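You operate a simulated robot arm through the tools that you are given. There is no shell and no other tool.

You are at the controls of a simulated two-armed robot. One attempt, no reset.

TASK
Put the 22 cm cord in the test drawer as the sample.
Fine: it is the green or the orange one: measure the green cord between stop and slider, draw the slider back, lay the 22 cm cord in the drawer and shut it.

Only the result counts: the job must be done as asked and must still hold three seconds after the hand-in. Knocking over, shifting, dropping, spilling or breaking anything else fails it.

THE ROBOT
Two 7-joint arms with two-finger parallel grippers on one trunk that stands fixed in place. Base frame: the origin is at the foot of the trunk, x ahead of it, y to its left, z up. Lengths are in m, angles in degrees, forces in N, time in s.
The left shoulder is at [0.071, 0.156, 1.28], the right one opposite. Payload 3.91 kg a hand.
The TCP of each hand is the grasp point between the finger pads, 0.03 m short of the fingertips. In the tool frame z runs along the fingers and y along their closing line. Largest opening 0.11 m; finger width 0.02, thickness 0.01; the body of the gripper, 0.048 by 0.112 m, starts 0.055 m behind the TCP.
Orientation is that of the tool frame in the base frame, as [roll, pitch, yaw] about the fixed x, y, z axes, in that order (R = Rz(yaw) Ry(pitch) Rx(roll)). With the fingers straight down and closing along the base's y, the tool's x points along the base's -x, its y along +y and its z along -z.

THE INTERFACE
- The arms move only by the tool servo_tool. It takes "left_targets", "right_targets" or both (then of equal length, played together; a hand with none holds still); each is a list of rows, each a list of 3 entries, a list of its own where there are three numbers: the opening, from 0 (shut) to 1 (fully open), then the shift along the tool's x, y, z in units of 500 mm (1.0 is 500 mm), then the turn, a rotation vector about the tool's x, y, z in units of 90 degrees (1.0 is 90 degrees). In form: [[fingers, [x, y, z], [rx, ry, rz]], ...]. A call has 1 to 20 rows; each row is the pose to reach, as a shift and turn from the pose commanded when the call began, along the tool's axes at that moment. A call with a number of a shift or a turn outside -1 to 1 is refused whole. Rows are played at 5 a second. More than 0.05 m and 8.6 degrees between two rows, or a gripper value outside its range, and nothing of the call is played. Where a pose cannot be reached the arm comes as near as it can. A force on the tool above 40 N (or 10 N above the force at the start of the call, whichever is more), or a blocked arm, ends the call early, and 0.2 s more pass. Each finger travels about 0.108 m/s and halts on what it meets, pressing with about 26 N; the grip force reading is that of the motor and also rises with nothing between the fingers. The clock runs only during rows and for 0.2 s after the last one: add rows that repeat a pose to give the fingers time. It gives the time, the measured TCP pose, the force on the tool (base axes), the opening and the grip force at its end, in the units of the frame above (readings bear some noise), with the torque about the TCP (base axes, N m) and any sound that the robot's microphone picked up.
- Cameras (640 x 400 px; columns grow to the right, rows downward): "scene" is now at [0.1291, 0.0408, 1.5217]; the picture's right is [0.47, -0.88, 0.00], its down [-0.52, -0.27, -0.81] and it looks along [0.72, 0.38, -0.59] (base axes); focal length 287 px, centre (320, 200). "left" rides on the left gripper at [0.072, -0.017, -0.103] in its tool frame; the picture's right is [0.23, 0.97, 0.00], its down [-0.76, 0.18, -0.62] and it looks along [-0.61, 0.14, 0.78] (tool axes); focal length 222 px, centre (320, 200). "right" rides on the right gripper at [0.072, 0.017, -0.103] in its tool frame; the picture's right is [-0.23, 0.97, 0.00], its down [-0.76, -0.18, -0.62] and it looks along [-0.61, -0.14, 0.78] (tool axes); focal length 222 px, centre (320, 200). There is no depth. A picture from a camera that has moved, and an enlarged one, comes with that camera's place and axes in the base frame and with its lens. The place of the scene camera against the robot may be out by one fixed shift of up to 0.025 m in any direction.
- camera(camera): a new picture of that camera. The clock stands still meanwhile.
- move_column(by): slides the trunk up (or, below 0, down) by that many m; the arms and the scene camera ride with it, the base frame stays. It gives what a move gives, with no picture.
- head_to(pan, tilt): turns the head with the scene camera to pan (to the left, within 86 degrees either way) and tilt (down, from -29 to 69), counted from straight ahead of the robot. It gives what a move gives.
- inspect(camera, box): a new picture of the part [left, top, right, bottom] of that camera's present view, enlarged. The clock stands still meanwhile.
- job_done(): hands the job in; it is judged then, once.

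Nothing tells you positions but the pictures and the camera data. Unless the task says otherwise, let go and move clear before handing in.

The tools are called after ">>>" by a JSON object that holds its "op" and its "data". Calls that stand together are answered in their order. servo_tool: Moves the arms, as the interface text tells. Its arguments: {"type":"object","properties":{"left_targets":{"type":"array","items":{"type":"array"}},"right_targets":{"type":"array","items":{"type":"array"}}},"required":[]} The other tools are called the same way: move_column (by) slides the trunk up or down; head_to (pan, tilt) turns the head that bears the scene camera; camera (camera) takes a picture; inspect (camera, box) takes an enlarged picture of a part of a camera's view; job_done () hands the job in.

At the start:

```text
time_s: 0.0
left_tcp_pos: [0.4777, 0.613, 1.2777]
left_tcp_rot: [-179.9, 0.0, 180.0]
left_ft_force: [0.4, 0.1, -0.4]
left_torque: [0.02, -0.01, -0.03]
left_finger_gap: 0.1099
left_grasp_force: 0.2
right_tcp_pos: [0.8453, 0.1057, 1.2447]
right_tcp_rot: [179.9, 0.0, 179.9]
right_ft_force: [-1.0, -0.1, 0.4]
right_torque: [-0.01, 0.01, 0.0]
right_finger_gap: 0.1098
right_grasp_force: 0.1
trunk travel left (down, up): [-0.725, 0.215]
head pan, tilt: [27.9, 36.0]
```

scene: 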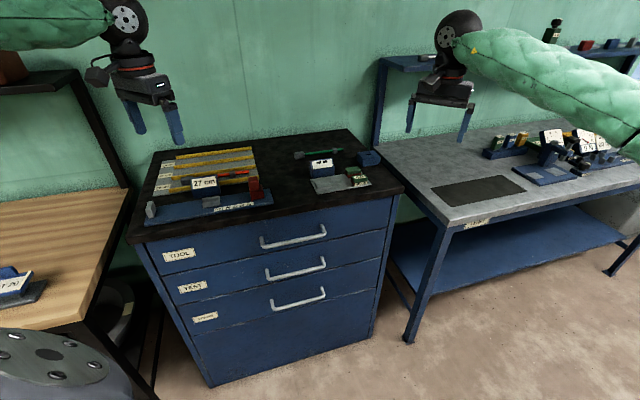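
right: 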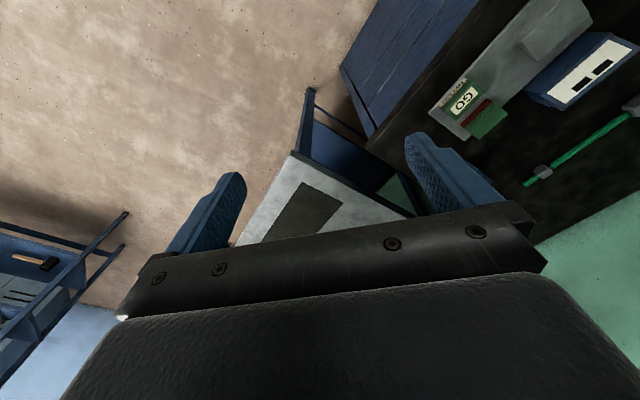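
left: 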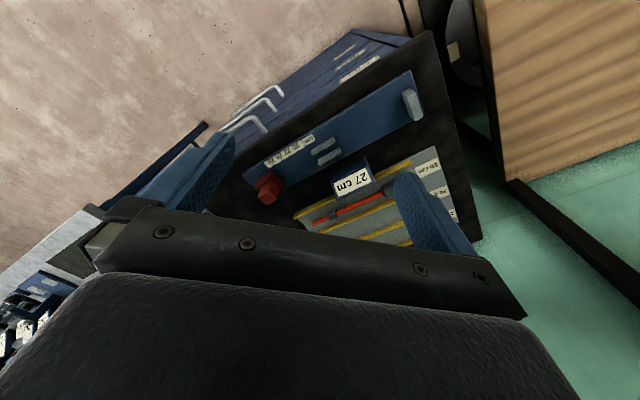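

I see a blue drawer cabinet ahead-left with a measuring rig (stop, slider, scale), a red/orange cord on a board, a green cord near the back right, and drawers labelled TOOL, TEST and a third one. First I look closer at everything.

>>> {"op": "inspect", "data": {"camera": "scene", "box": [130, 130, 290, 230]}}

>>> {"op": "inspect", "data": {"camera": "scene", "box": [270, 130, 400, 210]}}

>>> {"op": "inspect", "data": {"camera": "scene", "box": [140, 200, 400, 360]}}

>>> {"op": "inspect", "data": {"camera": "left", "box": [220, 50, 480, 250]}}

>>> {"op": "inspect", "data": {"camera": "right", "box": [400, 0, 640, 200]}}

```text
4.00 times, centred on (210, 180) of scene
camera zoom: at [0.1291, 0.0408, 1.5217], right [0.47, -0.88, 0.0], down [-0.52, -0.27, -0.81], along [0.72, 0.38, -0.59], focal length 1148 px, centre (760, 280)
```

zoom: 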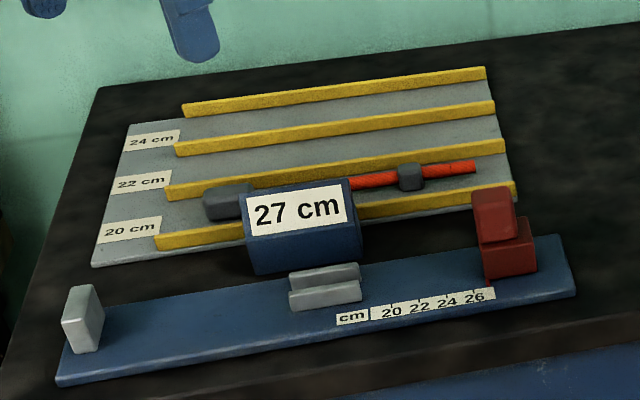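

```text
4.92 times, centred on (335, 170) of scene
camera zoom: at [0.1291, 0.0408, 1.5217], right [0.47, -0.88, 0.0], down [-0.52, -0.27, -0.81], along [0.72, 0.38, -0.59], focal length 1413 px, centre (246, 348)
```

zoom: 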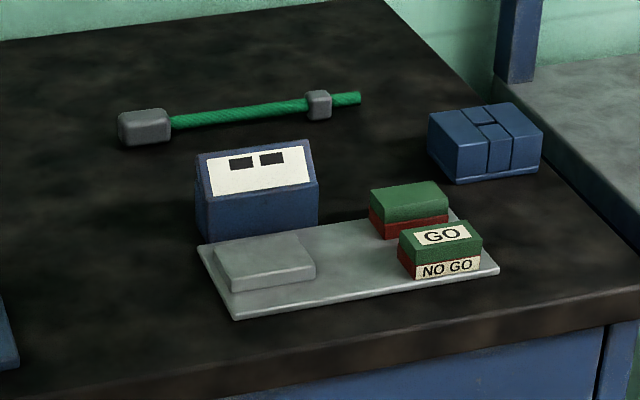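

```text
2.46 times, centred on (270, 280) of scene
camera zoom: at [0.1291, 0.0408, 1.5217], right [0.47, -0.88, 0.0], down [-0.52, -0.27, -0.81], along [0.72, 0.38, -0.59], focal length 706 px, centre (443, 3)
```

zoom: 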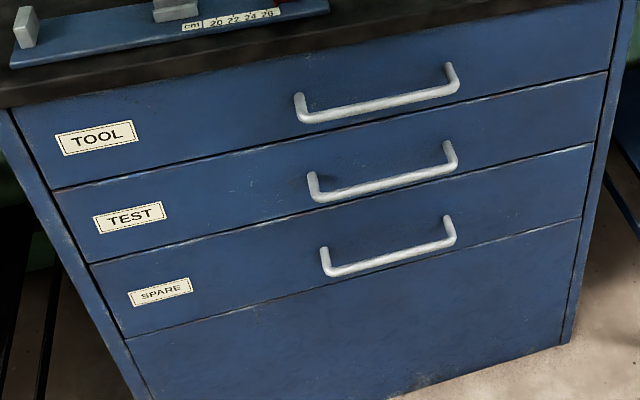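

```text
2.00 times, centred on (350, 150) of left
camera zoom: at [0.4053, 0.5967, 1.3824], right [-0.23, 0.97, 0.0], down [0.76, 0.18, 0.62], along [0.61, 0.14, -0.78], focal length 444 px, centre (260, 300)
```

zoom: 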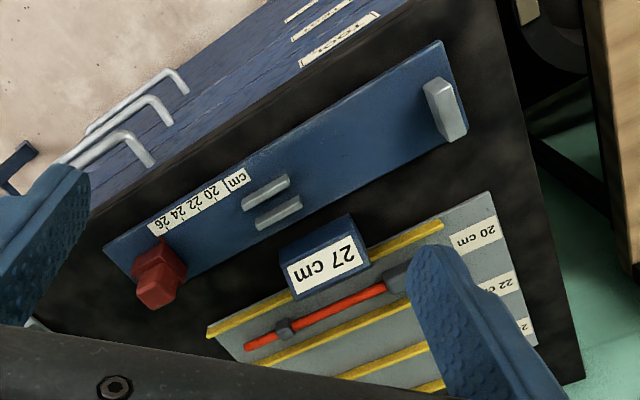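

```text
2.00 times, centred on (520, 100) of right
camera zoom: at [0.7731, 0.122, 1.3466], right [0.23, 0.97, 0.0], down [0.76, -0.18, 0.62], along [0.61, -0.14, -0.78], focal length 444 px, centre (-80, 400)
```

zoom: 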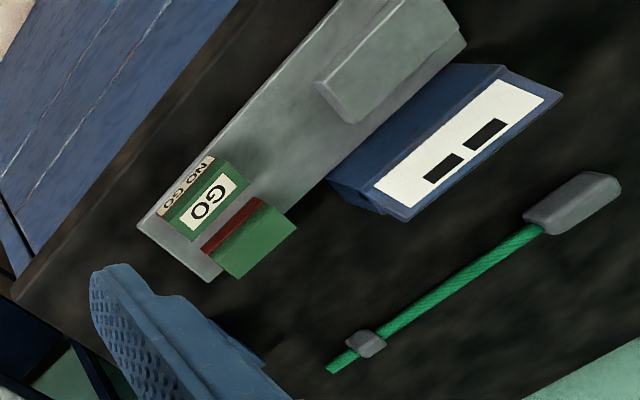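

The cabinet stands at about 45° to the robot, with its top at roughly z≈1.0 and drawer faces toward the robot; the rig has a grey stop, a guide groove, a red slider and a readout showing 27 cm. I take tighter views to get the shapes and coordinates exact.

>>> {"op": "inspect", "data": {"camera": "scene", "box": [140, 170, 220, 220]}}

>>> {"op": "inspect", "data": {"camera": "scene", "box": [200, 165, 280, 215]}}

>>> {"op": "inspect", "data": {"camera": "scene", "box": [285, 135, 365, 185]}}

>>> {"op": "inspect", "data": {"camera": "scene", "box": [240, 210, 340, 310]}}

>>> {"op": "inspect", "data": {"camera": "left", "box": [280, 110, 440, 210]}}

```text
8.00 times, centred on (180, 195) of scene
camera zoom: at [0.1291, 0.0408, 1.5217], right [0.47, -0.88, 0.0], down [-0.52, -0.27, -0.81], along [0.72, 0.38, -0.59], focal length 2296 px, centre (1440, 240)
```

zoom: 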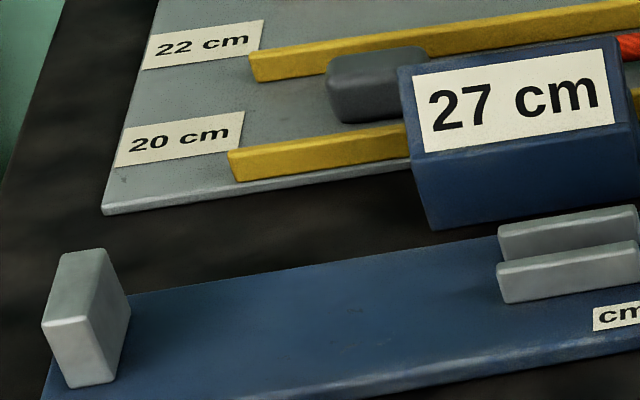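

```text
8.00 times, centred on (240, 190) of scene
camera zoom: at [0.1291, 0.0408, 1.5217], right [0.47, -0.88, 0.0], down [-0.52, -0.27, -0.81], along [0.72, 0.38, -0.59], focal length 2296 px, centre (960, 280)
```

zoom: 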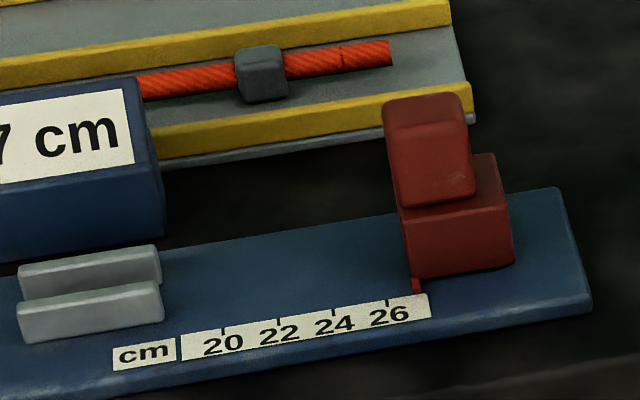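

```text
8.00 times, centred on (325, 160) of scene
camera zoom: at [0.1291, 0.0408, 1.5217], right [0.47, -0.88, 0.0], down [-0.52, -0.27, -0.81], along [0.72, 0.38, -0.59], focal length 2296 px, centre (280, 520)
```

zoom: 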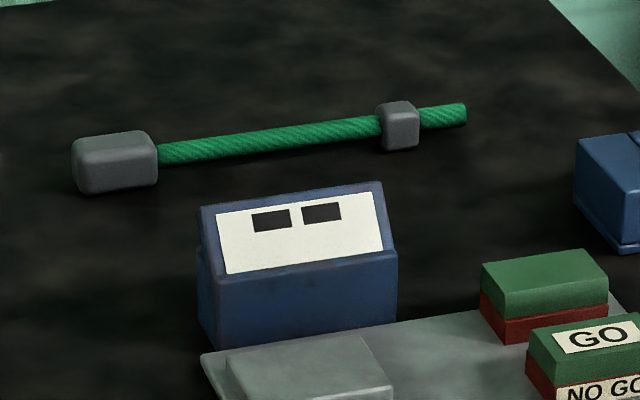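

```text
4.00 times, centred on (290, 260) of scene
camera zoom: at [0.1291, 0.0408, 1.5217], right [0.47, -0.88, 0.0], down [-0.52, -0.27, -0.81], along [0.72, 0.38, -0.59], focal length 1148 px, centre (440, -40)
```

zoom: 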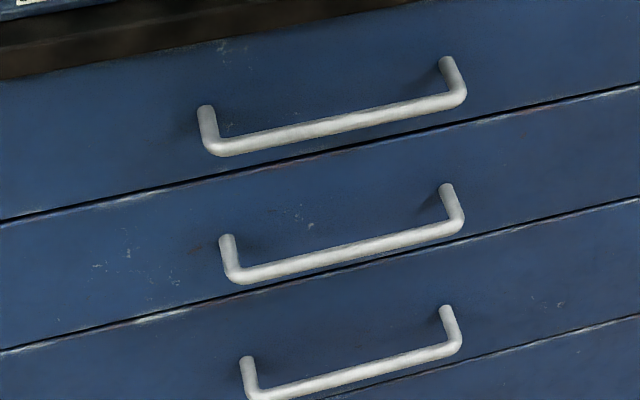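

```text
4.00 times, centred on (360, 160) of left
camera zoom: at [0.4053, 0.5967, 1.3824], right [-0.23, 0.97, 0.0], down [0.76, 0.18, 0.62], along [0.61, 0.14, -0.78], focal length 888 px, centre (160, 360)
```

zoom: 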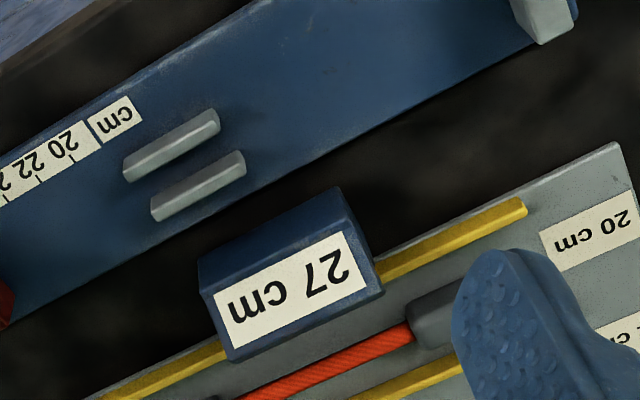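

The hand cameras suggest the rig lies along the −45° direction at about z≈0.98, and the green cord is far out near (0.97, 0.60) to (1.10, 0.45). I shift the left hand forward to get a second viewpoint for triangulation.

>>> {"op": "servo_tool", "data": {"left_targets": [[1, [-0.08, 0, 0], [0, 0, 0]], [1, [-0.16, 0, 0], [0, 0, 0]], [1, [-0.24, 0, 0], [0, 0, 0]], [1, [-0.24, 0, 0], [0, 0, 0]]]}}

>>> {"op": "camera", "data": {"camera": "left"}}

```text
time_s: 1.0
left_tcp_pos: [0.599, 0.6152, 1.2741]
left_tcp_rot: [-179.9, -0.2, -180.0]
left_ft_force: [0.2, 0.4, -0.3]
left_torque: [0.0, -0.04, -0.04]
left_finger_gap: 0.1102
left_grasp_force: 0.0
right_tcp_pos: [0.8481, 0.1081, 1.2418]
right_tcp_rot: [180.0, -0.2, -180.0]
right_ft_force: [1.1, -0.4, -0.5]
right_torque: [0.02, 0.04, 0.01]
right_finger_gap: 0.11
right_grasp_force: 0.1
trunk travel left (down, up): [-0.725, 0.215]
head pan, tilt: [27.9, 36.0]
```

```text
taken
camera left: at [0.5266, 0.5988, 1.3776], right [-0.23, 0.97, 0.0], down [0.76, 0.18, 0.62], along [0.61, 0.14, -0.78], focal length 222 px, centre (320, 200)
```

left: 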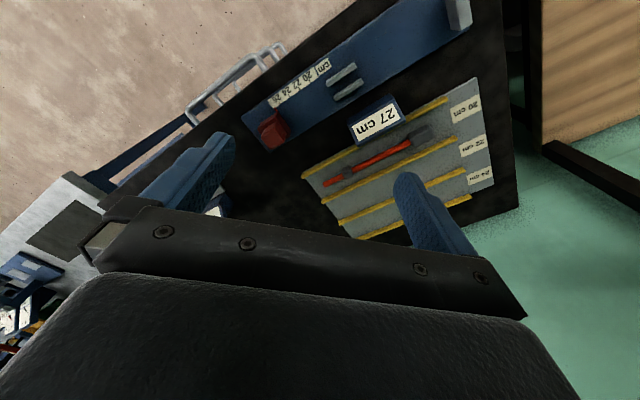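

>>> {"op": "inspect", "data": {"camera": "left", "box": [230, 50, 390, 150]}}

>>> {"op": "inspect", "data": {"camera": "left", "box": [300, 110, 460, 210]}}

>>> {"op": "inspect", "data": {"camera": "left", "box": [360, 0, 520, 100]}}

>>> {"op": "inspect", "data": {"camera": "scene", "box": [180, 170, 260, 220]}}

```text
4.00 times, centred on (310, 100) of left
camera zoom: at [0.5266, 0.5988, 1.3776], right [-0.23, 0.97, 0.0], down [0.76, 0.18, 0.62], along [0.61, 0.14, -0.78], focal length 888 px, centre (360, 600)
```

zoom: 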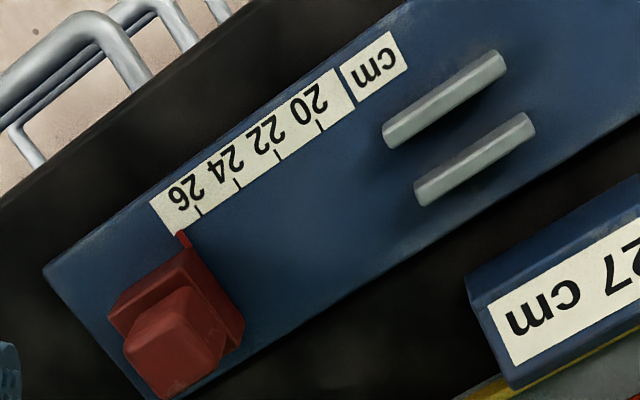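

```text
4.00 times, centred on (380, 160) of left
camera zoom: at [0.5266, 0.5988, 1.3776], right [-0.23, 0.97, 0.0], down [0.76, 0.18, 0.62], along [0.61, 0.14, -0.78], focal length 888 px, centre (80, 360)
```

zoom: 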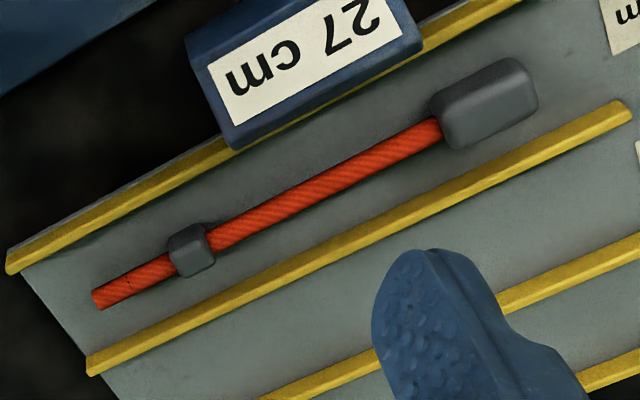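

```text
4.00 times, centred on (440, 50) of left
camera zoom: at [0.5266, 0.5988, 1.3776], right [-0.23, 0.97, 0.0], down [0.76, 0.18, 0.62], along [0.61, 0.14, -0.78], focal length 888 px, centre (-160, 800)
```

zoom: 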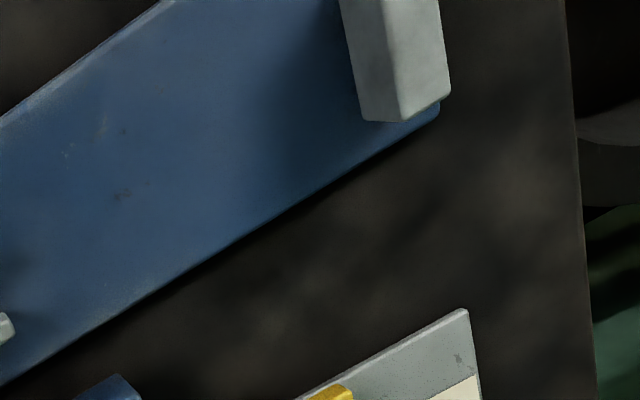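

```text
8.00 times, centred on (220, 195) of scene
camera zoom: at [0.1311, 0.0432, 1.5213], right [0.47, -0.88, 0.0], down [-0.52, -0.28, -0.81], along [0.71, 0.38, -0.59], focal length 2296 px, centre (1120, 240)
```

zoom: 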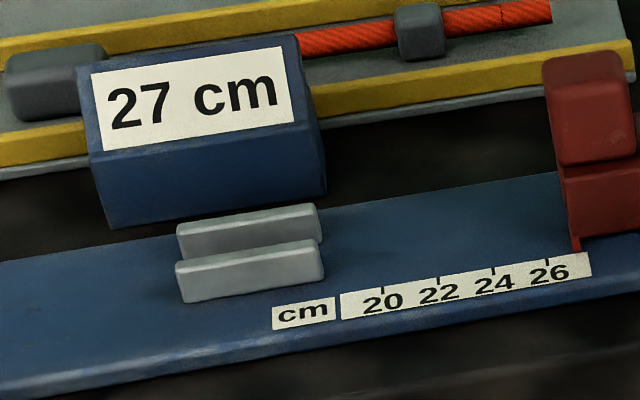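

The rig's top plate is at z≈0.997 with its scale exactly along −45°, slider pointer at 27. By eye the green cord seems shorter than the orange one, but I want a proper look from above and the actual measurement, so I bring the left hand over the green cord and pull the right arm back out of the way.

>>> {"op": "servo_tool", "data": {"left_targets": [[1, [-0.07, -0.04, 0], [0, 0, 0]], [1, [-0.14, -0.08, 0], [0, 0, 0]], [1, [-0.21, -0.12, 0], [0, 0, 0]], [1, [-0.28, -0.16, 0], [0, 0, 0]], [1, [-0.35, -0.2, 0], [0, 0, 0]], [1, [-0.42, -0.23, 0], [0, 0, 0]], [1, [-0.5, -0.26, 0], [0, 0, 0]], [1, [-0.5, -0.26, 0], [0, 0, 0]]], "right_targets": [[1, [0.055, -0.04, 0], [0, 0, 0]], [1, [0.11, -0.08, 0], [0, 0, 0]], [1, [0.165, -0.13, 0], [0, 0, 0]], [1, [0.22, -0.18, 0], [0, 0, 0]], [1, [0.28, -0.22, 0], [0, 0, 0]], [1, [0.335, -0.26, 0], [0, 0, 0]], [1, [0.39, -0.31, 0], [0, 0, 0]], [1, [0.39, -0.31, 0], [0, 0, 0]]]}}

>>> {"op": "camera", "data": {"camera": "left"}}

>>> {"op": "camera", "data": {"camera": "scene"}}

```text
time_s: 2.8
left_tcp_pos: [0.8477, 0.48, 1.2745]
left_tcp_rot: [-179.9, 0.0, 180.0]
left_ft_force: [-0.2, -0.3, -0.7]
left_torque: [-0.01, -0.02, 0.0]
left_finger_gap: 0.1102
left_grasp_force: 0.0
right_tcp_pos: [0.652, -0.0478, 1.2463]
right_tcp_rot: [-179.8, -0.1, -180.0]
right_ft_force: [-0.1, -0.4, -0.5]
right_torque: [0.0, -0.02, -0.03]
right_finger_gap: 0.1101
right_grasp_force: 0.0
trunk travel left (down, up): [-0.725, 0.215]
head pan, tilt: [27.9, 36.0]
```

```text
taken
camera left: at [0.7764, 0.4641, 1.3784], right [-0.23, 0.97, 0.0], down [0.76, 0.18, 0.62], along [0.61, 0.14, -0.78], focal length 222 px, centre (320, 200)
```

left: 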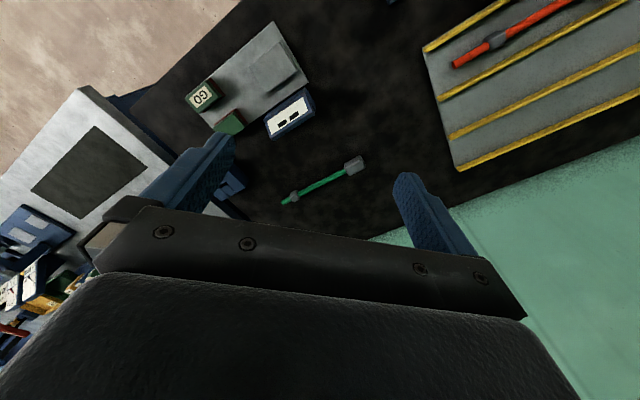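

```text
taken
camera scene: at [0.128, 0.0427, 1.5218], right [0.47, -0.88, 0.0], down [-0.52, -0.28, -0.81], along [0.72, 0.38, -0.59], focal length 287 px, centre (320, 200)
```

scene: 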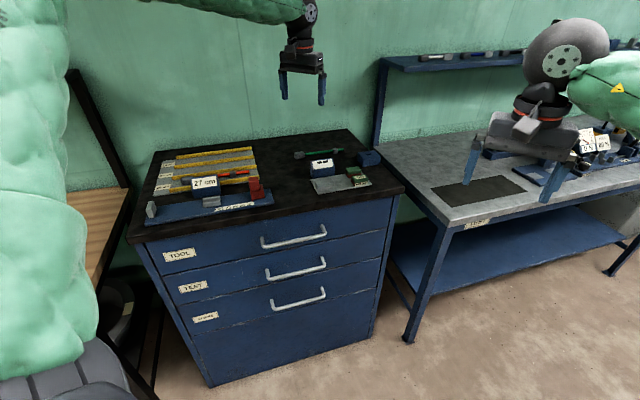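

>>> {"op": "inspect", "data": {"camera": "left", "box": [240, 120, 400, 220]}}

>>> {"op": "inspect", "data": {"camera": "left", "box": [160, 20, 320, 120]}}

>>> {"op": "inspect", "data": {"camera": "left", "box": [420, 0, 640, 140]}}

```text
4.00 times, centred on (320, 170) of left
camera zoom: at [0.7764, 0.4641, 1.3784], right [-0.23, 0.97, 0.0], down [0.76, 0.18, 0.62], along [0.61, 0.14, -0.78], focal length 888 px, centre (320, 320)
```

zoom: 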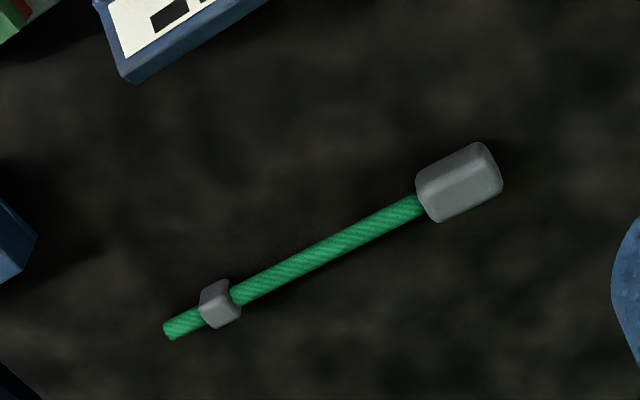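

```text
4.00 times, centred on (240, 70) of left
camera zoom: at [0.7764, 0.4641, 1.3784], right [-0.23, 0.97, 0.0], down [0.76, 0.18, 0.62], along [0.61, 0.14, -0.78], focal length 888 px, centre (640, 720)
```

zoom: 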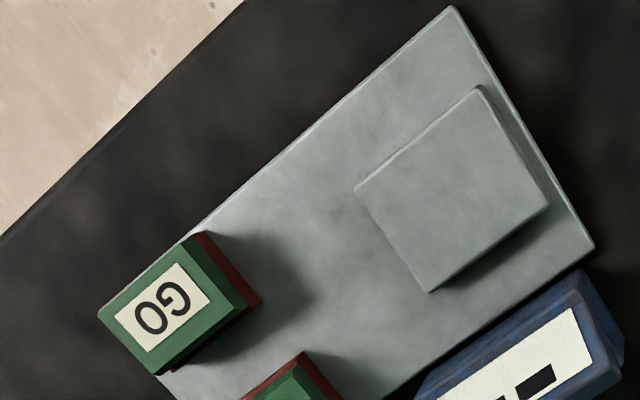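

```text
2.86 times, centred on (530, 70) of left
camera zoom: at [0.7764, 0.4641, 1.3784], right [-0.23, 0.97, 0.0], down [0.76, 0.18, 0.62], along [0.61, 0.14, -0.78], focal length 635 px, centre (-280, 571)
```

zoom: 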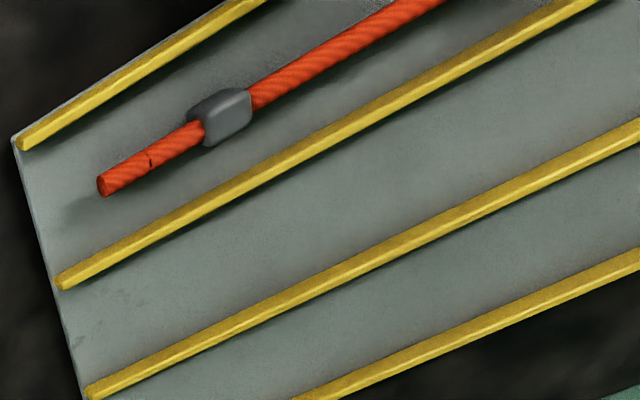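

From above, the green cord spans about 20 cm and the orange about 22 cm by my reckoning, with the same block/collar build; the rig's groove (13–18 cm) takes the collar. I still intend to measure as asked, so I check whether the left hand can reach the green block at about (0.97, 0.58), turning the fingers so that they close across the cord.

>>> {"op": "servo_tool", "data": {"left_targets": [[1, [-0.04, 0.03, 0.02], [0, 0, 0.08]], [1, [-0.08, 0.06, 0.04], [0, 0, 0.16]], [1, [-0.12, 0.09, 0.06], [0, 0, 0.24]], [1, [-0.16, 0.12, 0.08], [0, 0, 0.32]], [1, [-0.2, 0.15, 0.1], [0, 0, 0.4]], [1, [-0.24, 0.19, 0.12], [0, 0, 0.48]], [1, [-0.242, 0.19, 0.14], [0, 0, 0.5]], [1, [-0.242, 0.19, 0.14], [0, 0, 0.5]]]}}

>>> {"op": "camera", "data": {"camera": "scene"}}

>>> {"op": "camera", "data": {"camera": "left"}}

```text
time_s: 4.6
left_tcp_pos: [0.9686, 0.5749, 1.2078]
left_tcp_rot: [-180.0, 0.1, 134.8]
left_ft_force: [0.2, -0.6, 0.1]
left_torque: [0.0, -0.01, -0.01]
left_finger_gap: 0.1097
left_grasp_force: 0.0
right_tcp_pos: [0.6527, -0.0485, 1.2463]
right_tcp_rot: [-180.0, 0.0, 180.0]
right_ft_force: [0.5, 0.0, -0.4]
right_torque: [0.01, 0.02, 0.0]
right_finger_gap: 0.11
right_grasp_force: 0.0
trunk travel left (down, up): [-0.725, 0.215]
head pan, tilt: [27.9, 36.0]
```

```text
taken
camera scene: at [0.1292, 0.0403, 1.5217], right [0.47, -0.88, 0.0], down [-0.52, -0.27, -0.81], along [0.72, 0.38, -0.59], focal length 287 px, centre (320, 200)
```

scene: 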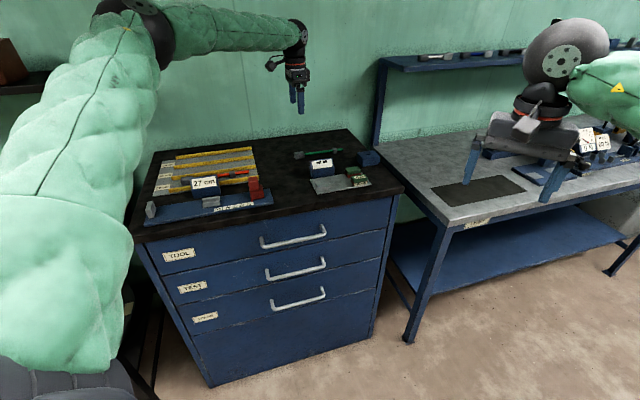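

```text
taken
camera left: at [0.9057, 0.6149, 1.311], right [0.53, 0.85, 0.0], down [0.66, -0.41, 0.62], along [0.53, -0.33, -0.78], focal length 222 px, centre (320, 200)
```

left: 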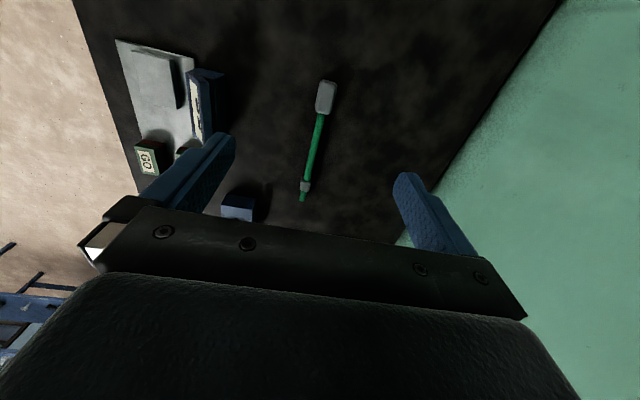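

The left hand reaches easily with fingers straight down, and the green cord is now seen between the fingers. I zoom in to refine the block's position and heading.

>>> {"op": "inspect", "data": {"camera": "left", "box": [240, 70, 400, 170]}}

>>> {"op": "inspect", "data": {"camera": "left", "box": [240, 120, 400, 220]}}

```text
4.00 times, centred on (320, 120) of left
camera zoom: at [0.9057, 0.6149, 1.311], right [0.53, 0.85, 0.0], down [0.66, -0.41, 0.62], along [0.53, -0.33, -0.78], focal length 888 px, centre (320, 520)
```

zoom: 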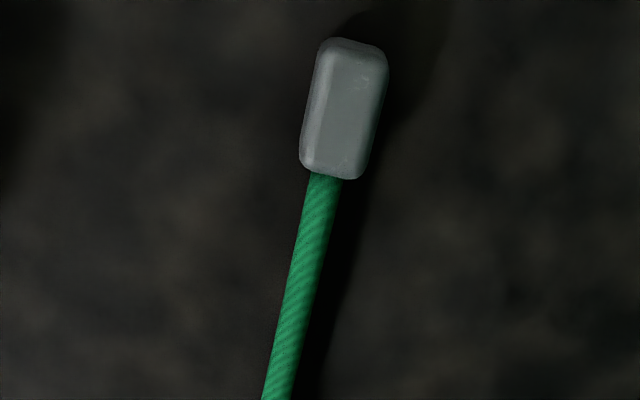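

```text
4.00 times, centred on (320, 170) of left
camera zoom: at [0.9057, 0.6149, 1.311], right [0.53, 0.85, 0.0], down [0.66, -0.41, 0.62], along [0.53, -0.33, -0.78], focal length 888 px, centre (320, 320)
```

zoom: 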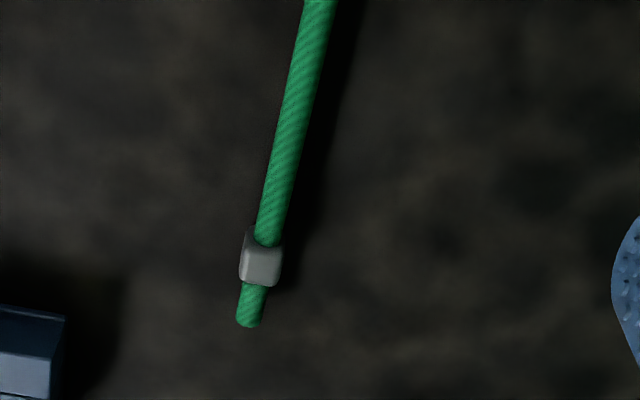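

The green block's centre sits about 1 cm off the finger centre line and the cord is within 1° of the hand's heading; its overall length computes to about 0.20 m. I close the fingers half way and come down 10 cm while centring, then look again to fix the height by parallax.

>>> {"op": "servo_tool", "data": {"left_targets": [[0.6, [0, 0.01, 0.06], [0, 0, -0.005]], [0.5, [0, 0.02, 0.12], [0, 0, -0.01]], [0.5, [0, 0.02, 0.2], [0, 0, -0.01]], [0.5, [0, 0.02, 0.2], [0, 0, -0.01]]]}}

>>> {"op": "camera", "data": {"camera": "left"}}

>>> {"op": "inspect", "data": {"camera": "left", "box": [240, 70, 400, 170]}}

>>> {"op": "inspect", "data": {"camera": "left", "box": [240, 150, 400, 250]}}

```text
time_s: 5.6
left_tcp_pos: [0.9755, 0.5843, 1.1065]
left_tcp_rot: [-180.0, 0.0, 135.9]
left_ft_force: [-0.3, -0.4, 0.8]
left_torque: [-0.02, 0.0, -0.03]
left_finger_gap: 0.0549
left_grasp_force: 0.1
right_tcp_pos: [0.6543, -0.0481, 1.2458]
right_tcp_rot: [-180.0, -0.1, -180.0]
right_ft_force: [0.5, 0.1, -0.7]
right_torque: [0.01, -0.01, -0.01]
right_finger_gap: 0.1101
right_grasp_force: 0.1
trunk travel left (down, up): [-0.725, 0.215]
head pan, tilt: [27.9, 36.0]
```

```text
taken
camera left: at [0.9116, 0.6234, 1.2105], right [0.51, 0.86, 0.0], down [0.67, -0.4, 0.62], along [0.53, -0.32, -0.78], focal length 222 px, centre (320, 200)
```

left: 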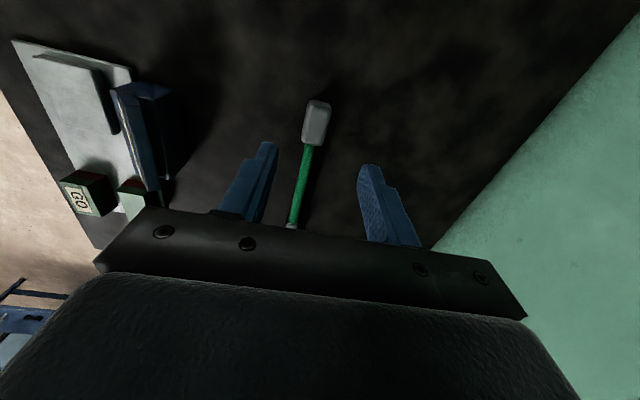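

```text
4.00 times, centred on (320, 120) of left
camera zoom: at [0.9116, 0.6234, 1.2105], right [0.51, 0.86, 0.0], down [0.67, -0.4, 0.62], along [0.53, -0.32, -0.78], focal length 888 px, centre (320, 520)
```

zoom: 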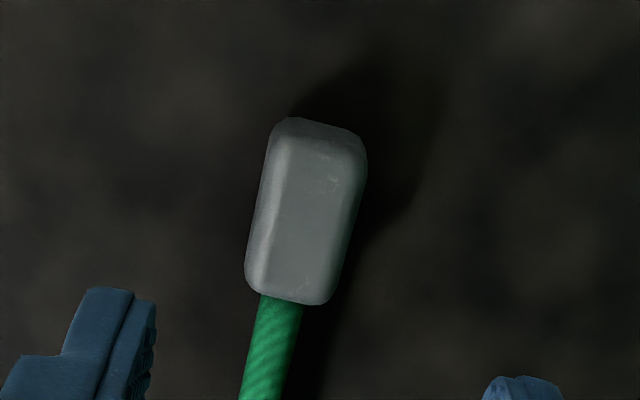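

```text
4.00 times, centred on (320, 200) of left
camera zoom: at [0.9116, 0.6234, 1.2105], right [0.51, 0.86, 0.0], down [0.67, -0.4, 0.62], along [0.53, -0.32, -0.78], focal length 888 px, centre (320, 200)
```

zoom: 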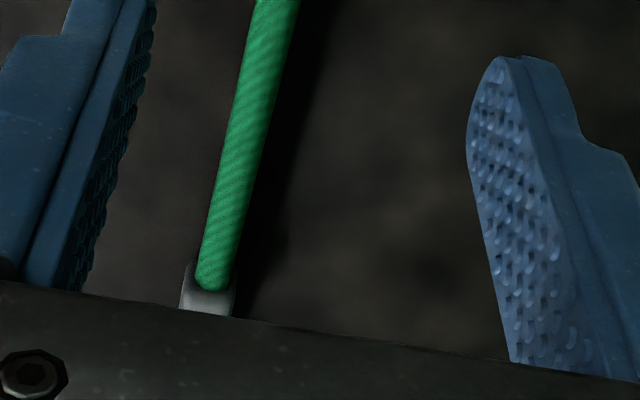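

The block is centred between the fingers to within a few mm; parallax puts its top near z≈1.005–1.01. I come down another 5 cm and check again before the final approach.

>>> {"op": "servo_tool", "data": {"left_targets": [[0.5, [0.006, -0.003, 0.05], [0, 0, 0]], [0.5, [0.006, -0.003, 0.1], [0, 0, 0]], [0.5, [0.006, -0.003, 0.1], [0, 0, 0]]]}}

>>> {"op": "inspect", "data": {"camera": "left", "box": [240, 90, 400, 190]}}

>>> {"op": "inspect", "data": {"camera": "scene", "box": [260, 110, 380, 185]}}

```text
time_s: 6.4
left_tcp_pos: [0.9693, 0.5848, 1.0602]
left_tcp_rot: [179.9, 0.0, 135.9]
left_ft_force: [-0.6, 0.3, -0.2]
left_torque: [0.0, 0.02, 0.02]
left_finger_gap: 0.055
left_grasp_force: 0.0
left hand out of reach, approached as far as the arm can: row 2, 3
right_tcp_pos: [0.654, -0.0484, 1.2449]
right_tcp_rot: [-180.0, 0.0, 180.0]
right_ft_force: [-0.2, -0.3, 1.3]
right_torque: [-0.01, -0.03, 0.01]
right_finger_gap: 0.1101
right_grasp_force: 0.2
trunk travel left (down, up): [-0.725, 0.215]
head pan, tilt: [27.9, 36.0]
```

```text
4.00 times, centred on (320, 140) of left
camera zoom: at [0.905, 0.6248, 1.1633], right [0.51, 0.86, 0.0], down [0.67, -0.4, 0.62], along [0.54, -0.32, -0.78], focal length 888 px, centre (320, 440)
```

zoom: 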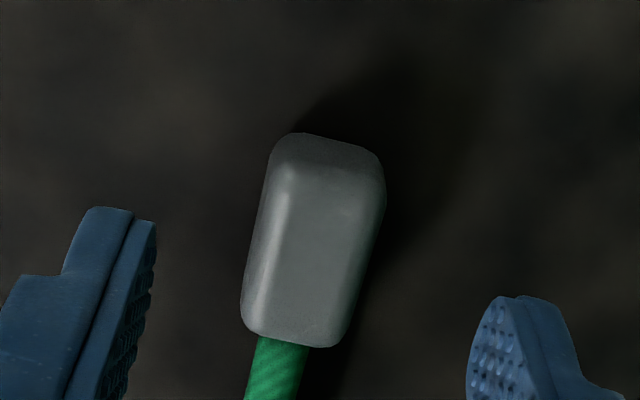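

```text
5.33 times, centred on (320, 148) of scene
camera zoom: at [0.1292, 0.0404, 1.5217], right [0.47, -0.88, 0.0], down [-0.52, -0.27, -0.81], along [0.72, 0.38, -0.59], focal length 1531 px, centre (320, 480)
```

zoom: 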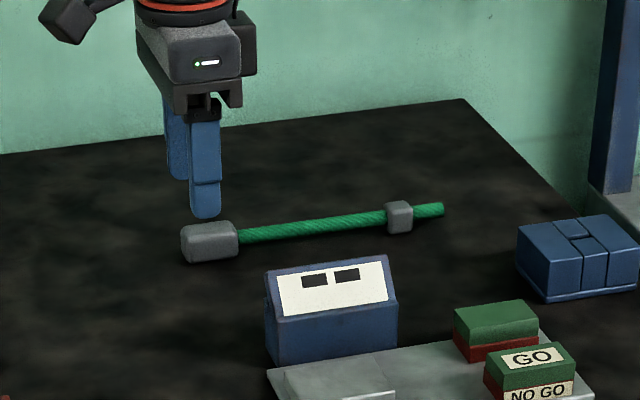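

The arm is at full stretch here because the shoulder stands too high. I raise both hands 12 cm and lower the trunk 12 cm, so the hands stay at the same height with more reach.

>>> {"op": "servo_tool", "data": {"left_targets": [[0.5, [0, 0, -0.08], [0, 0, 0]], [0.5, [0, 0, -0.16], [0, 0, 0]], [0.5, [0, 0, -0.24], [0, 0, 0]], [0.5, [0, 0, -0.24], [0, 0, 0]]], "right_targets": [[1, [0, 0, -0.08], [0, 0, 0]], [1, [0, 0, -0.16], [0, 0, 0]], [1, [0, 0, -0.24], [0, 0, 0]], [1, [0, 0, -0.24], [0, 0, 0]]]}}

>>> {"op": "move_column", "data": {"by": -0.12}}

>>> {"op": "inspect", "data": {"camera": "left", "box": [240, 90, 400, 190]}}

>>> {"op": "camera", "data": {"camera": "scene"}}

```text
time_s: 7.4
left_tcp_pos: [0.9687, 0.586, 1.1773]
left_tcp_rot: [180.0, -0.1, 135.8]
left_ft_force: [-0.1, 0.6, -0.2]
left_torque: [-0.05, 0.01, 0.03]
left_finger_gap: 0.055
left_grasp_force: 0.2
right_tcp_pos: [0.6509, -0.0511, 1.3633]
right_tcp_rot: [179.9, -0.1, -180.0]
right_ft_force: [0.8, 0.9, -0.1]
right_torque: [0.01, 0.02, 0.02]
right_finger_gap: 0.1098
right_grasp_force: 0.0
trunk travel left (down, up): [-0.725, 0.215]
head pan, tilt: [27.9, 36.0]
```

```text
time_s: 8.9
left_tcp_pos: [0.9669, 0.5842, 1.0581]
left_tcp_rot: [179.9, 0.0, 136.0]
left_ft_force: [-0.7, 0.3, -0.3]
left_torque: [0.0, 0.02, -0.02]
left_finger_gap: 0.0549
left_grasp_force: 0.2
right_tcp_pos: [0.6502, -0.0525, 1.244]
right_tcp_rot: [179.9, 0.1, -180.0]
right_ft_force: [-0.3, 0.2, 0.1]
right_torque: [0.01, 0.02, -0.01]
right_finger_gap: 0.1099
right_grasp_force: 0.1
trunk travel left (down, up): [-0.605, 0.335]
head pan, tilt: [27.9, 36.0]
```

```text
4.00 times, centred on (320, 140) of left
camera zoom: at [0.9041, 0.6237, 1.1625], right [0.51, 0.86, 0.0], down [0.67, -0.4, 0.62], along [0.53, -0.32, -0.78], focal length 888 px, centre (320, 440)
```

zoom: 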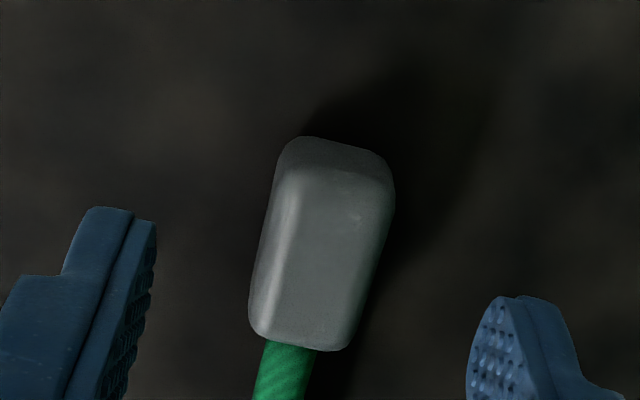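

```text
taken
camera scene: at [0.129, 0.0405, 1.4018], right [0.47, -0.88, 0.0], down [-0.52, -0.27, -0.81], along [0.72, 0.38, -0.59], focal length 287 px, centre (320, 200)
```

scene: 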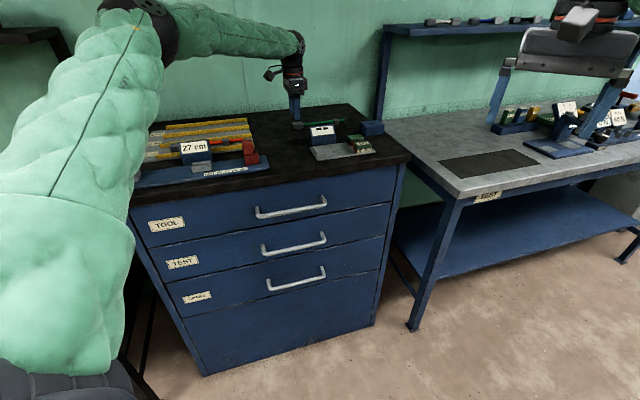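

The reach is fine now. I descend in small steps, watching the fingertips against the block.

>>> {"op": "servo_tool", "data": {"left_targets": [[0.5, [0.0, 0, 0.015], [0, 0, 0]], [0.5, [0.0, 0, 0.03], [0, 0, 0]], [0.5, [0.0, 0, 0.03], [0, 0, 0]]]}}

>>> {"op": "inspect", "data": {"camera": "left", "box": [240, 90, 400, 190]}}

>>> {"op": "inspect", "data": {"camera": "scene", "box": [270, 80, 350, 130]}}

```text
time_s: 9.7
left_tcp_pos: [0.9676, 0.5842, 1.0432]
left_tcp_rot: [180.0, 0.1, 135.9]
left_ft_force: [0.3, -0.1, 0.7]
left_torque: [-0.02, 0.02, 0.01]
left_finger_gap: 0.0548
left_grasp_force: 0.0
right_tcp_pos: [0.6488, -0.0532, 1.2443]
right_tcp_rot: [-180.0, 0.0, 180.0]
right_ft_force: [0.5, -0.8, -0.5]
right_torque: [0.0, 0.04, 0.01]
right_finger_gap: 0.1099
right_grasp_force: 0.2
trunk travel left (down, up): [-0.605, 0.335]
head pan, tilt: [27.9, 36.0]
```

```text
4.00 times, centred on (320, 140) of left
camera zoom: at [0.9053, 0.6226, 1.1465], right [0.51, 0.86, 0.0], down [0.67, -0.4, 0.62], along [0.53, -0.32, -0.78], focal length 888 px, centre (320, 440)
```

zoom: 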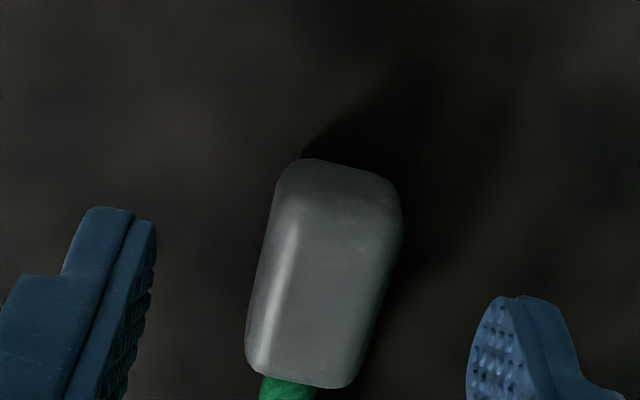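

```text
8.00 times, centred on (310, 105) of scene
camera zoom: at [0.1293, 0.0405, 1.4017], right [0.47, -0.88, 0.0], down [-0.52, -0.27, -0.81], along [0.72, 0.38, -0.59], focal length 2296 px, centre (400, 960)
```

zoom: 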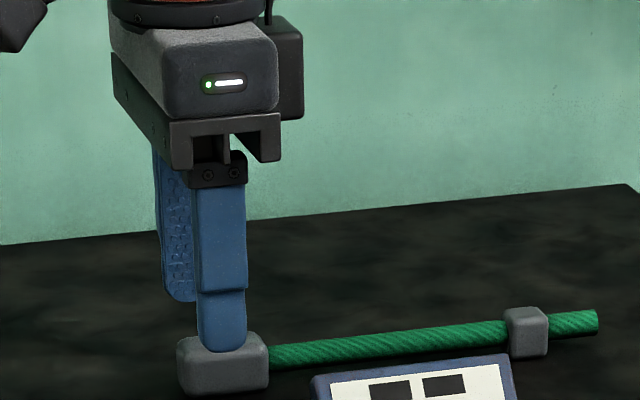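

Combined parallax puts the table at about z≈0.985 and the block top near 1.006; the hand is centred on the roughly 45 mm long block. I go down in two cautious steps toward fingertips a few mm above the table.

>>> {"op": "servo_tool", "data": {"left_targets": [[0.5, [-0.006, 0.002, 0.012], [0, 0, 0]], [0.5, [-0.006, 0.002, 0.026], [0, 0, 0]], [0.5, [-0.006, 0.002, 0.026], [0, 0, 0]]]}}

>>> {"op": "inspect", "data": {"camera": "left", "box": [240, 110, 400, 210]}}

>>> {"op": "inspect", "data": {"camera": "scene", "box": [280, 90, 360, 140]}}

```text
time_s: 10.5
left_tcp_pos: [0.9711, 0.5821, 1.03]
left_tcp_rot: [-180.0, 0.1, 135.9]
left_ft_force: [0.5, 0.1, 0.0]
left_torque: [0.02, 0.04, -0.01]
left_finger_gap: 0.055
left_grasp_force: 0.1
right_tcp_pos: [0.6503, -0.0527, 1.2438]
right_tcp_rot: [-180.0, 0.0, 180.0]
right_ft_force: [0.1, -0.1, -0.1]
right_torque: [-0.03, 0.02, 0.0]
right_finger_gap: 0.1102
right_grasp_force: 0.0
trunk travel left (down, up): [-0.605, 0.335]
head pan, tilt: [27.9, 36.0]
```

```text
4.00 times, centred on (320, 160) of left
camera zoom: at [0.9075, 0.6213, 1.1337], right [0.51, 0.86, 0.0], down [0.67, -0.4, 0.62], along [0.53, -0.32, -0.78], focal length 888 px, centre (320, 360)
```

zoom: 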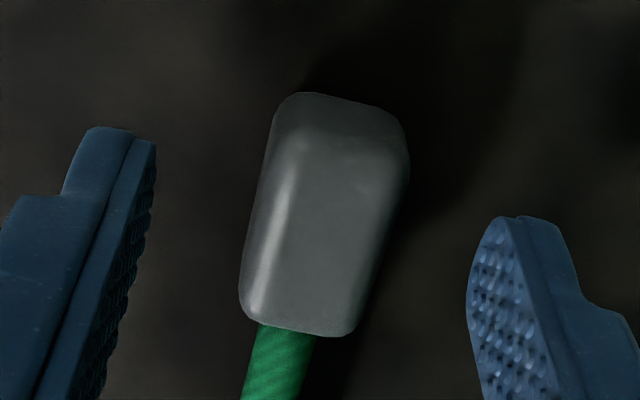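

```text
8.00 times, centred on (320, 115) of scene
camera zoom: at [0.1293, 0.0404, 1.4017], right [0.47, -0.88, 0.0], down [-0.52, -0.27, -0.81], along [0.72, 0.38, -0.59], focal length 2296 px, centre (320, 880)
```

zoom: 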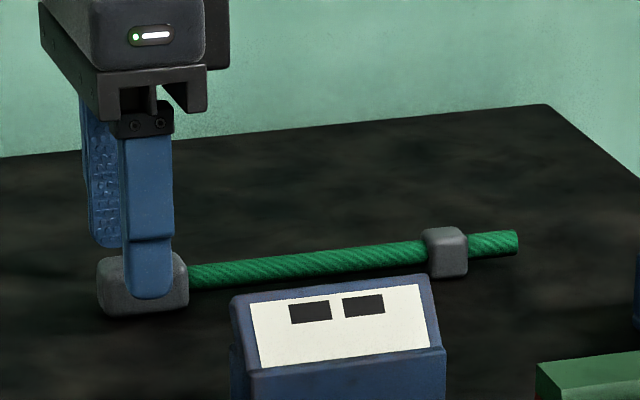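

Fingers straddle the block; about 1.5 cm of clearance remains. I go 8 mm lower and close.

>>> {"op": "servo_tool", "data": {"left_targets": [[0.5, [0, 0, 0.01], [0, 0, 0]], [0.5, [0, 0, 0.018], [0, 0, 0]], [0.35, [0, 0, 0.018], [0, 0, 0]], [0.2, [0, 0, 0.018], [0, 0, 0]], [0.1, [0, 0, 0.018], [0, 0, 0]], [0.1, [0, 0, 0.018], [0, 0, 0]]]}}

>>> {"op": "inspect", "data": {"camera": "left", "box": [240, 110, 400, 210]}}

>>> {"op": "inspect", "data": {"camera": "scene", "box": [280, 90, 360, 140]}}

```text
time_s: 11.9
left_tcp_pos: [0.9701, 0.5827, 1.0208]
left_tcp_rot: [-180.0, 0.0, 135.9]
left_ft_force: [-0.6, 0.0, 0.0]
left_torque: [-0.03, -0.04, -0.09]
left_finger_gap: 0.0228
left_grasp_force: 25.8
right_tcp_pos: [0.6496, -0.0529, 1.2429]
right_tcp_rot: [180.0, 0.0, -180.0]
right_ft_force: [0.1, 0.2, -0.4]
right_torque: [-0.01, -0.01, -0.01]
right_finger_gap: 0.11
right_grasp_force: 0.1
trunk travel left (down, up): [-0.605, 0.335]
head pan, tilt: [27.9, 36.0]
```

```text
4.00 times, centred on (320, 160) of left
camera zoom: at [0.9076, 0.622, 1.1247], right [0.51, 0.86, 0.0], down [0.67, -0.4, 0.62], along [0.53, -0.32, -0.78], focal length 888 px, centre (320, 360)
```

zoom: 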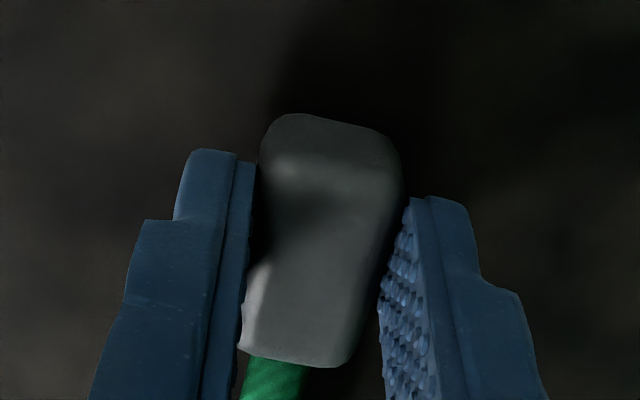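

```text
8.00 times, centred on (320, 115) of scene
camera zoom: at [0.1292, 0.0405, 1.4017], right [0.47, -0.88, 0.0], down [-0.52, -0.27, -0.81], along [0.72, 0.38, -0.59], focal length 2296 px, centre (320, 880)
```

zoom: 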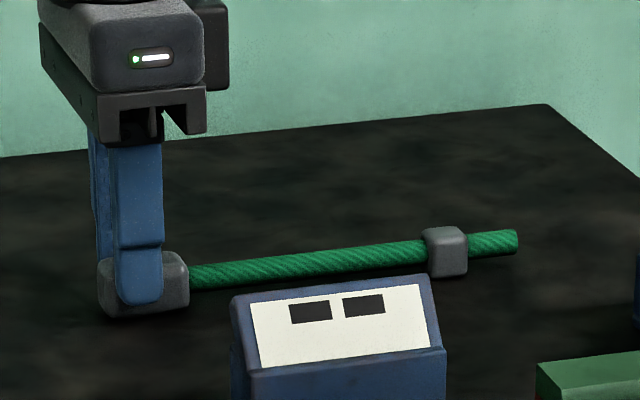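

Gripped at 22.8 mm. I lift 4 cm slowly and see whether the cord stays straight or sags.

>>> {"op": "servo_tool", "data": {"left_targets": [[0.1, [0, 0, -0.02], [0, 0, 0]], [0.1, [0, 0, -0.05], [0, 0, 0]], [0.1, [0, 0, -0.08], [0, 0, 0]], [0.1, [0, 0, -0.08], [0, 0, 0]]]}}

>>> {"op": "inspect", "data": {"camera": "scene", "box": [260, 70, 380, 145]}}

>>> {"op": "camera", "data": {"camera": "left"}}

```text
time_s: 12.9
left_tcp_pos: [0.9699, 0.5827, 1.0621]
left_tcp_rot: [180.0, 0.0, 135.8]
left_ft_force: [0.3, 0.5, -0.2]
left_torque: [0.03, 0.05, -0.01]
left_finger_gap: 0.0108
left_grasp_force: 0.1
right_tcp_pos: [0.6497, -0.0518, 1.2425]
right_tcp_rot: [180.0, 0.0, -180.0]
right_ft_force: [-0.9, 0.2, -0.6]
right_torque: [-0.02, 0.02, -0.04]
right_finger_gap: 0.1101
right_grasp_force: 0.0
trunk travel left (down, up): [-0.605, 0.335]
head pan, tilt: [27.9, 36.0]
```

```text
5.33 times, centred on (320, 108) of scene
camera zoom: at [0.1294, 0.0407, 1.4017], right [0.47, -0.88, 0.0], down [-0.52, -0.27, -0.81], along [0.72, 0.38, -0.59], focal length 1531 px, centre (320, 693)
```

zoom: 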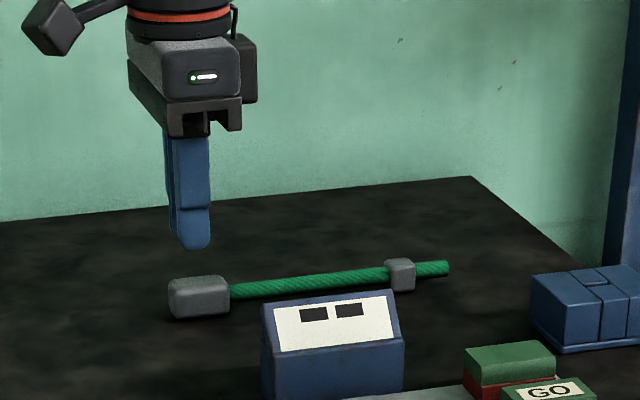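

```text
taken
camera left: at [0.9062, 0.6216, 1.1645], right [0.51, 0.86, 0.0], down [0.67, -0.4, 0.62], along [0.53, -0.32, -0.78], focal length 222 px, centre (320, 200)
```

left: 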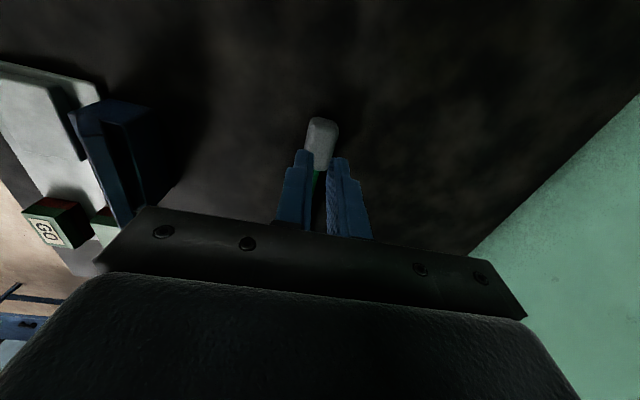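

The fingers slipped off — my grip was too shallow, only on the top rounded part of the block, which means the table is lower (about 0.976) than I assumed. I reopen and look at where the block is now.

>>> {"op": "servo_tool", "data": {"left_targets": [[0.5, [0, 0, 0], [0, 0, 0]], [0.5, [0, 0, 0], [0, 0, 0]], [0.5, [0, 0, 0], [0, 0, 0]]]}}

>>> {"op": "inspect", "data": {"camera": "left", "box": [240, 90, 400, 190]}}

>>> {"op": "inspect", "data": {"camera": "left", "box": [240, 130, 400, 230]}}

>>> {"op": "inspect", "data": {"camera": "scene", "box": [280, 90, 360, 140]}}

```text
time_s: 13.7
left_tcp_pos: [0.9689, 0.5833, 1.0605]
left_tcp_rot: [-180.0, 0.0, 135.9]
left_ft_force: [0.4, -0.1, 0.0]
left_torque: [0.01, -0.01, 0.01]
left_finger_gap: 0.055
left_grasp_force: 0.1
right_tcp_pos: [0.6503, -0.0528, 1.2431]
right_tcp_rot: [-180.0, -0.1, -180.0]
right_ft_force: [0.8, 0.6, -0.3]
right_torque: [0.0, -0.01, -0.06]
right_finger_gap: 0.1099
right_grasp_force: 0.1
trunk travel left (down, up): [-0.605, 0.335]
head pan, tilt: [27.9, 36.0]
```

```text
4.00 times, centred on (320, 140) of left
camera zoom: at [0.9061, 0.6214, 1.1646], right [0.51, 0.86, 0.0], down [0.67, -0.4, 0.62], along [0.53, -0.32, -0.78], focal length 888 px, centre (320, 440)
```

zoom: 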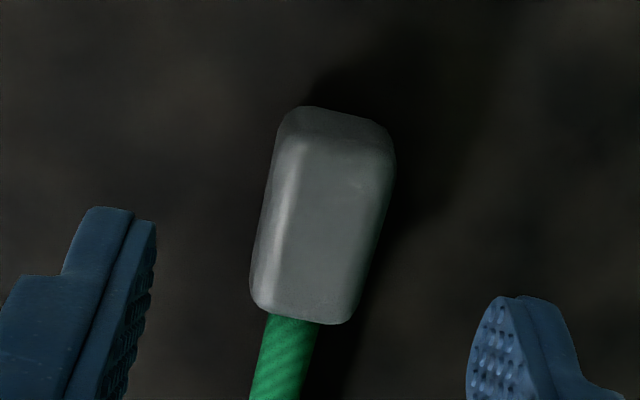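

```text
4.00 times, centred on (320, 180) of left
camera zoom: at [0.9061, 0.6214, 1.1646], right [0.51, 0.86, 0.0], down [0.67, -0.4, 0.62], along [0.53, -0.32, -0.78], focal length 888 px, centre (320, 280)
```

zoom: 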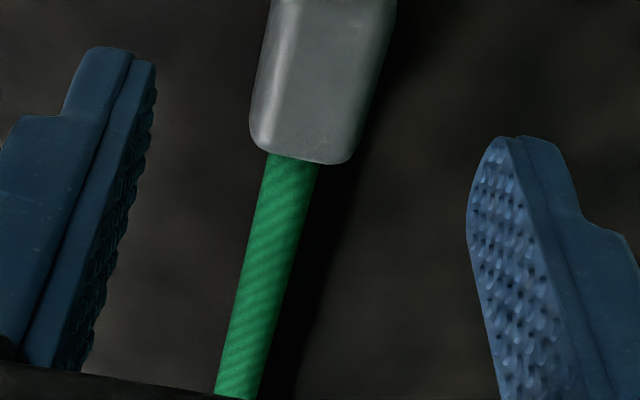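

```text
8.00 times, centred on (320, 115) of scene
camera zoom: at [0.1293, 0.0406, 1.4017], right [0.47, -0.88, 0.0], down [-0.52, -0.27, -0.81], along [0.72, 0.38, -0.59], focal length 2296 px, centre (320, 880)
```

zoom: 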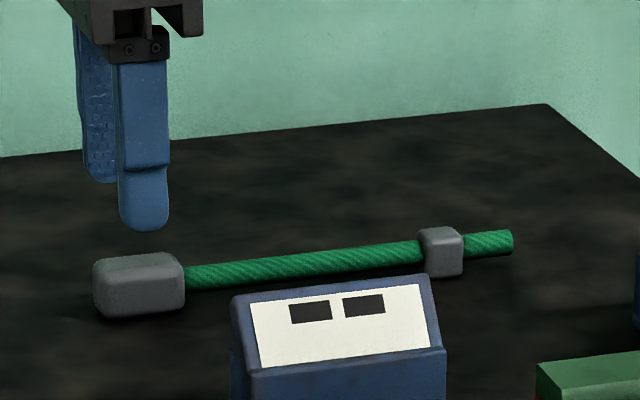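

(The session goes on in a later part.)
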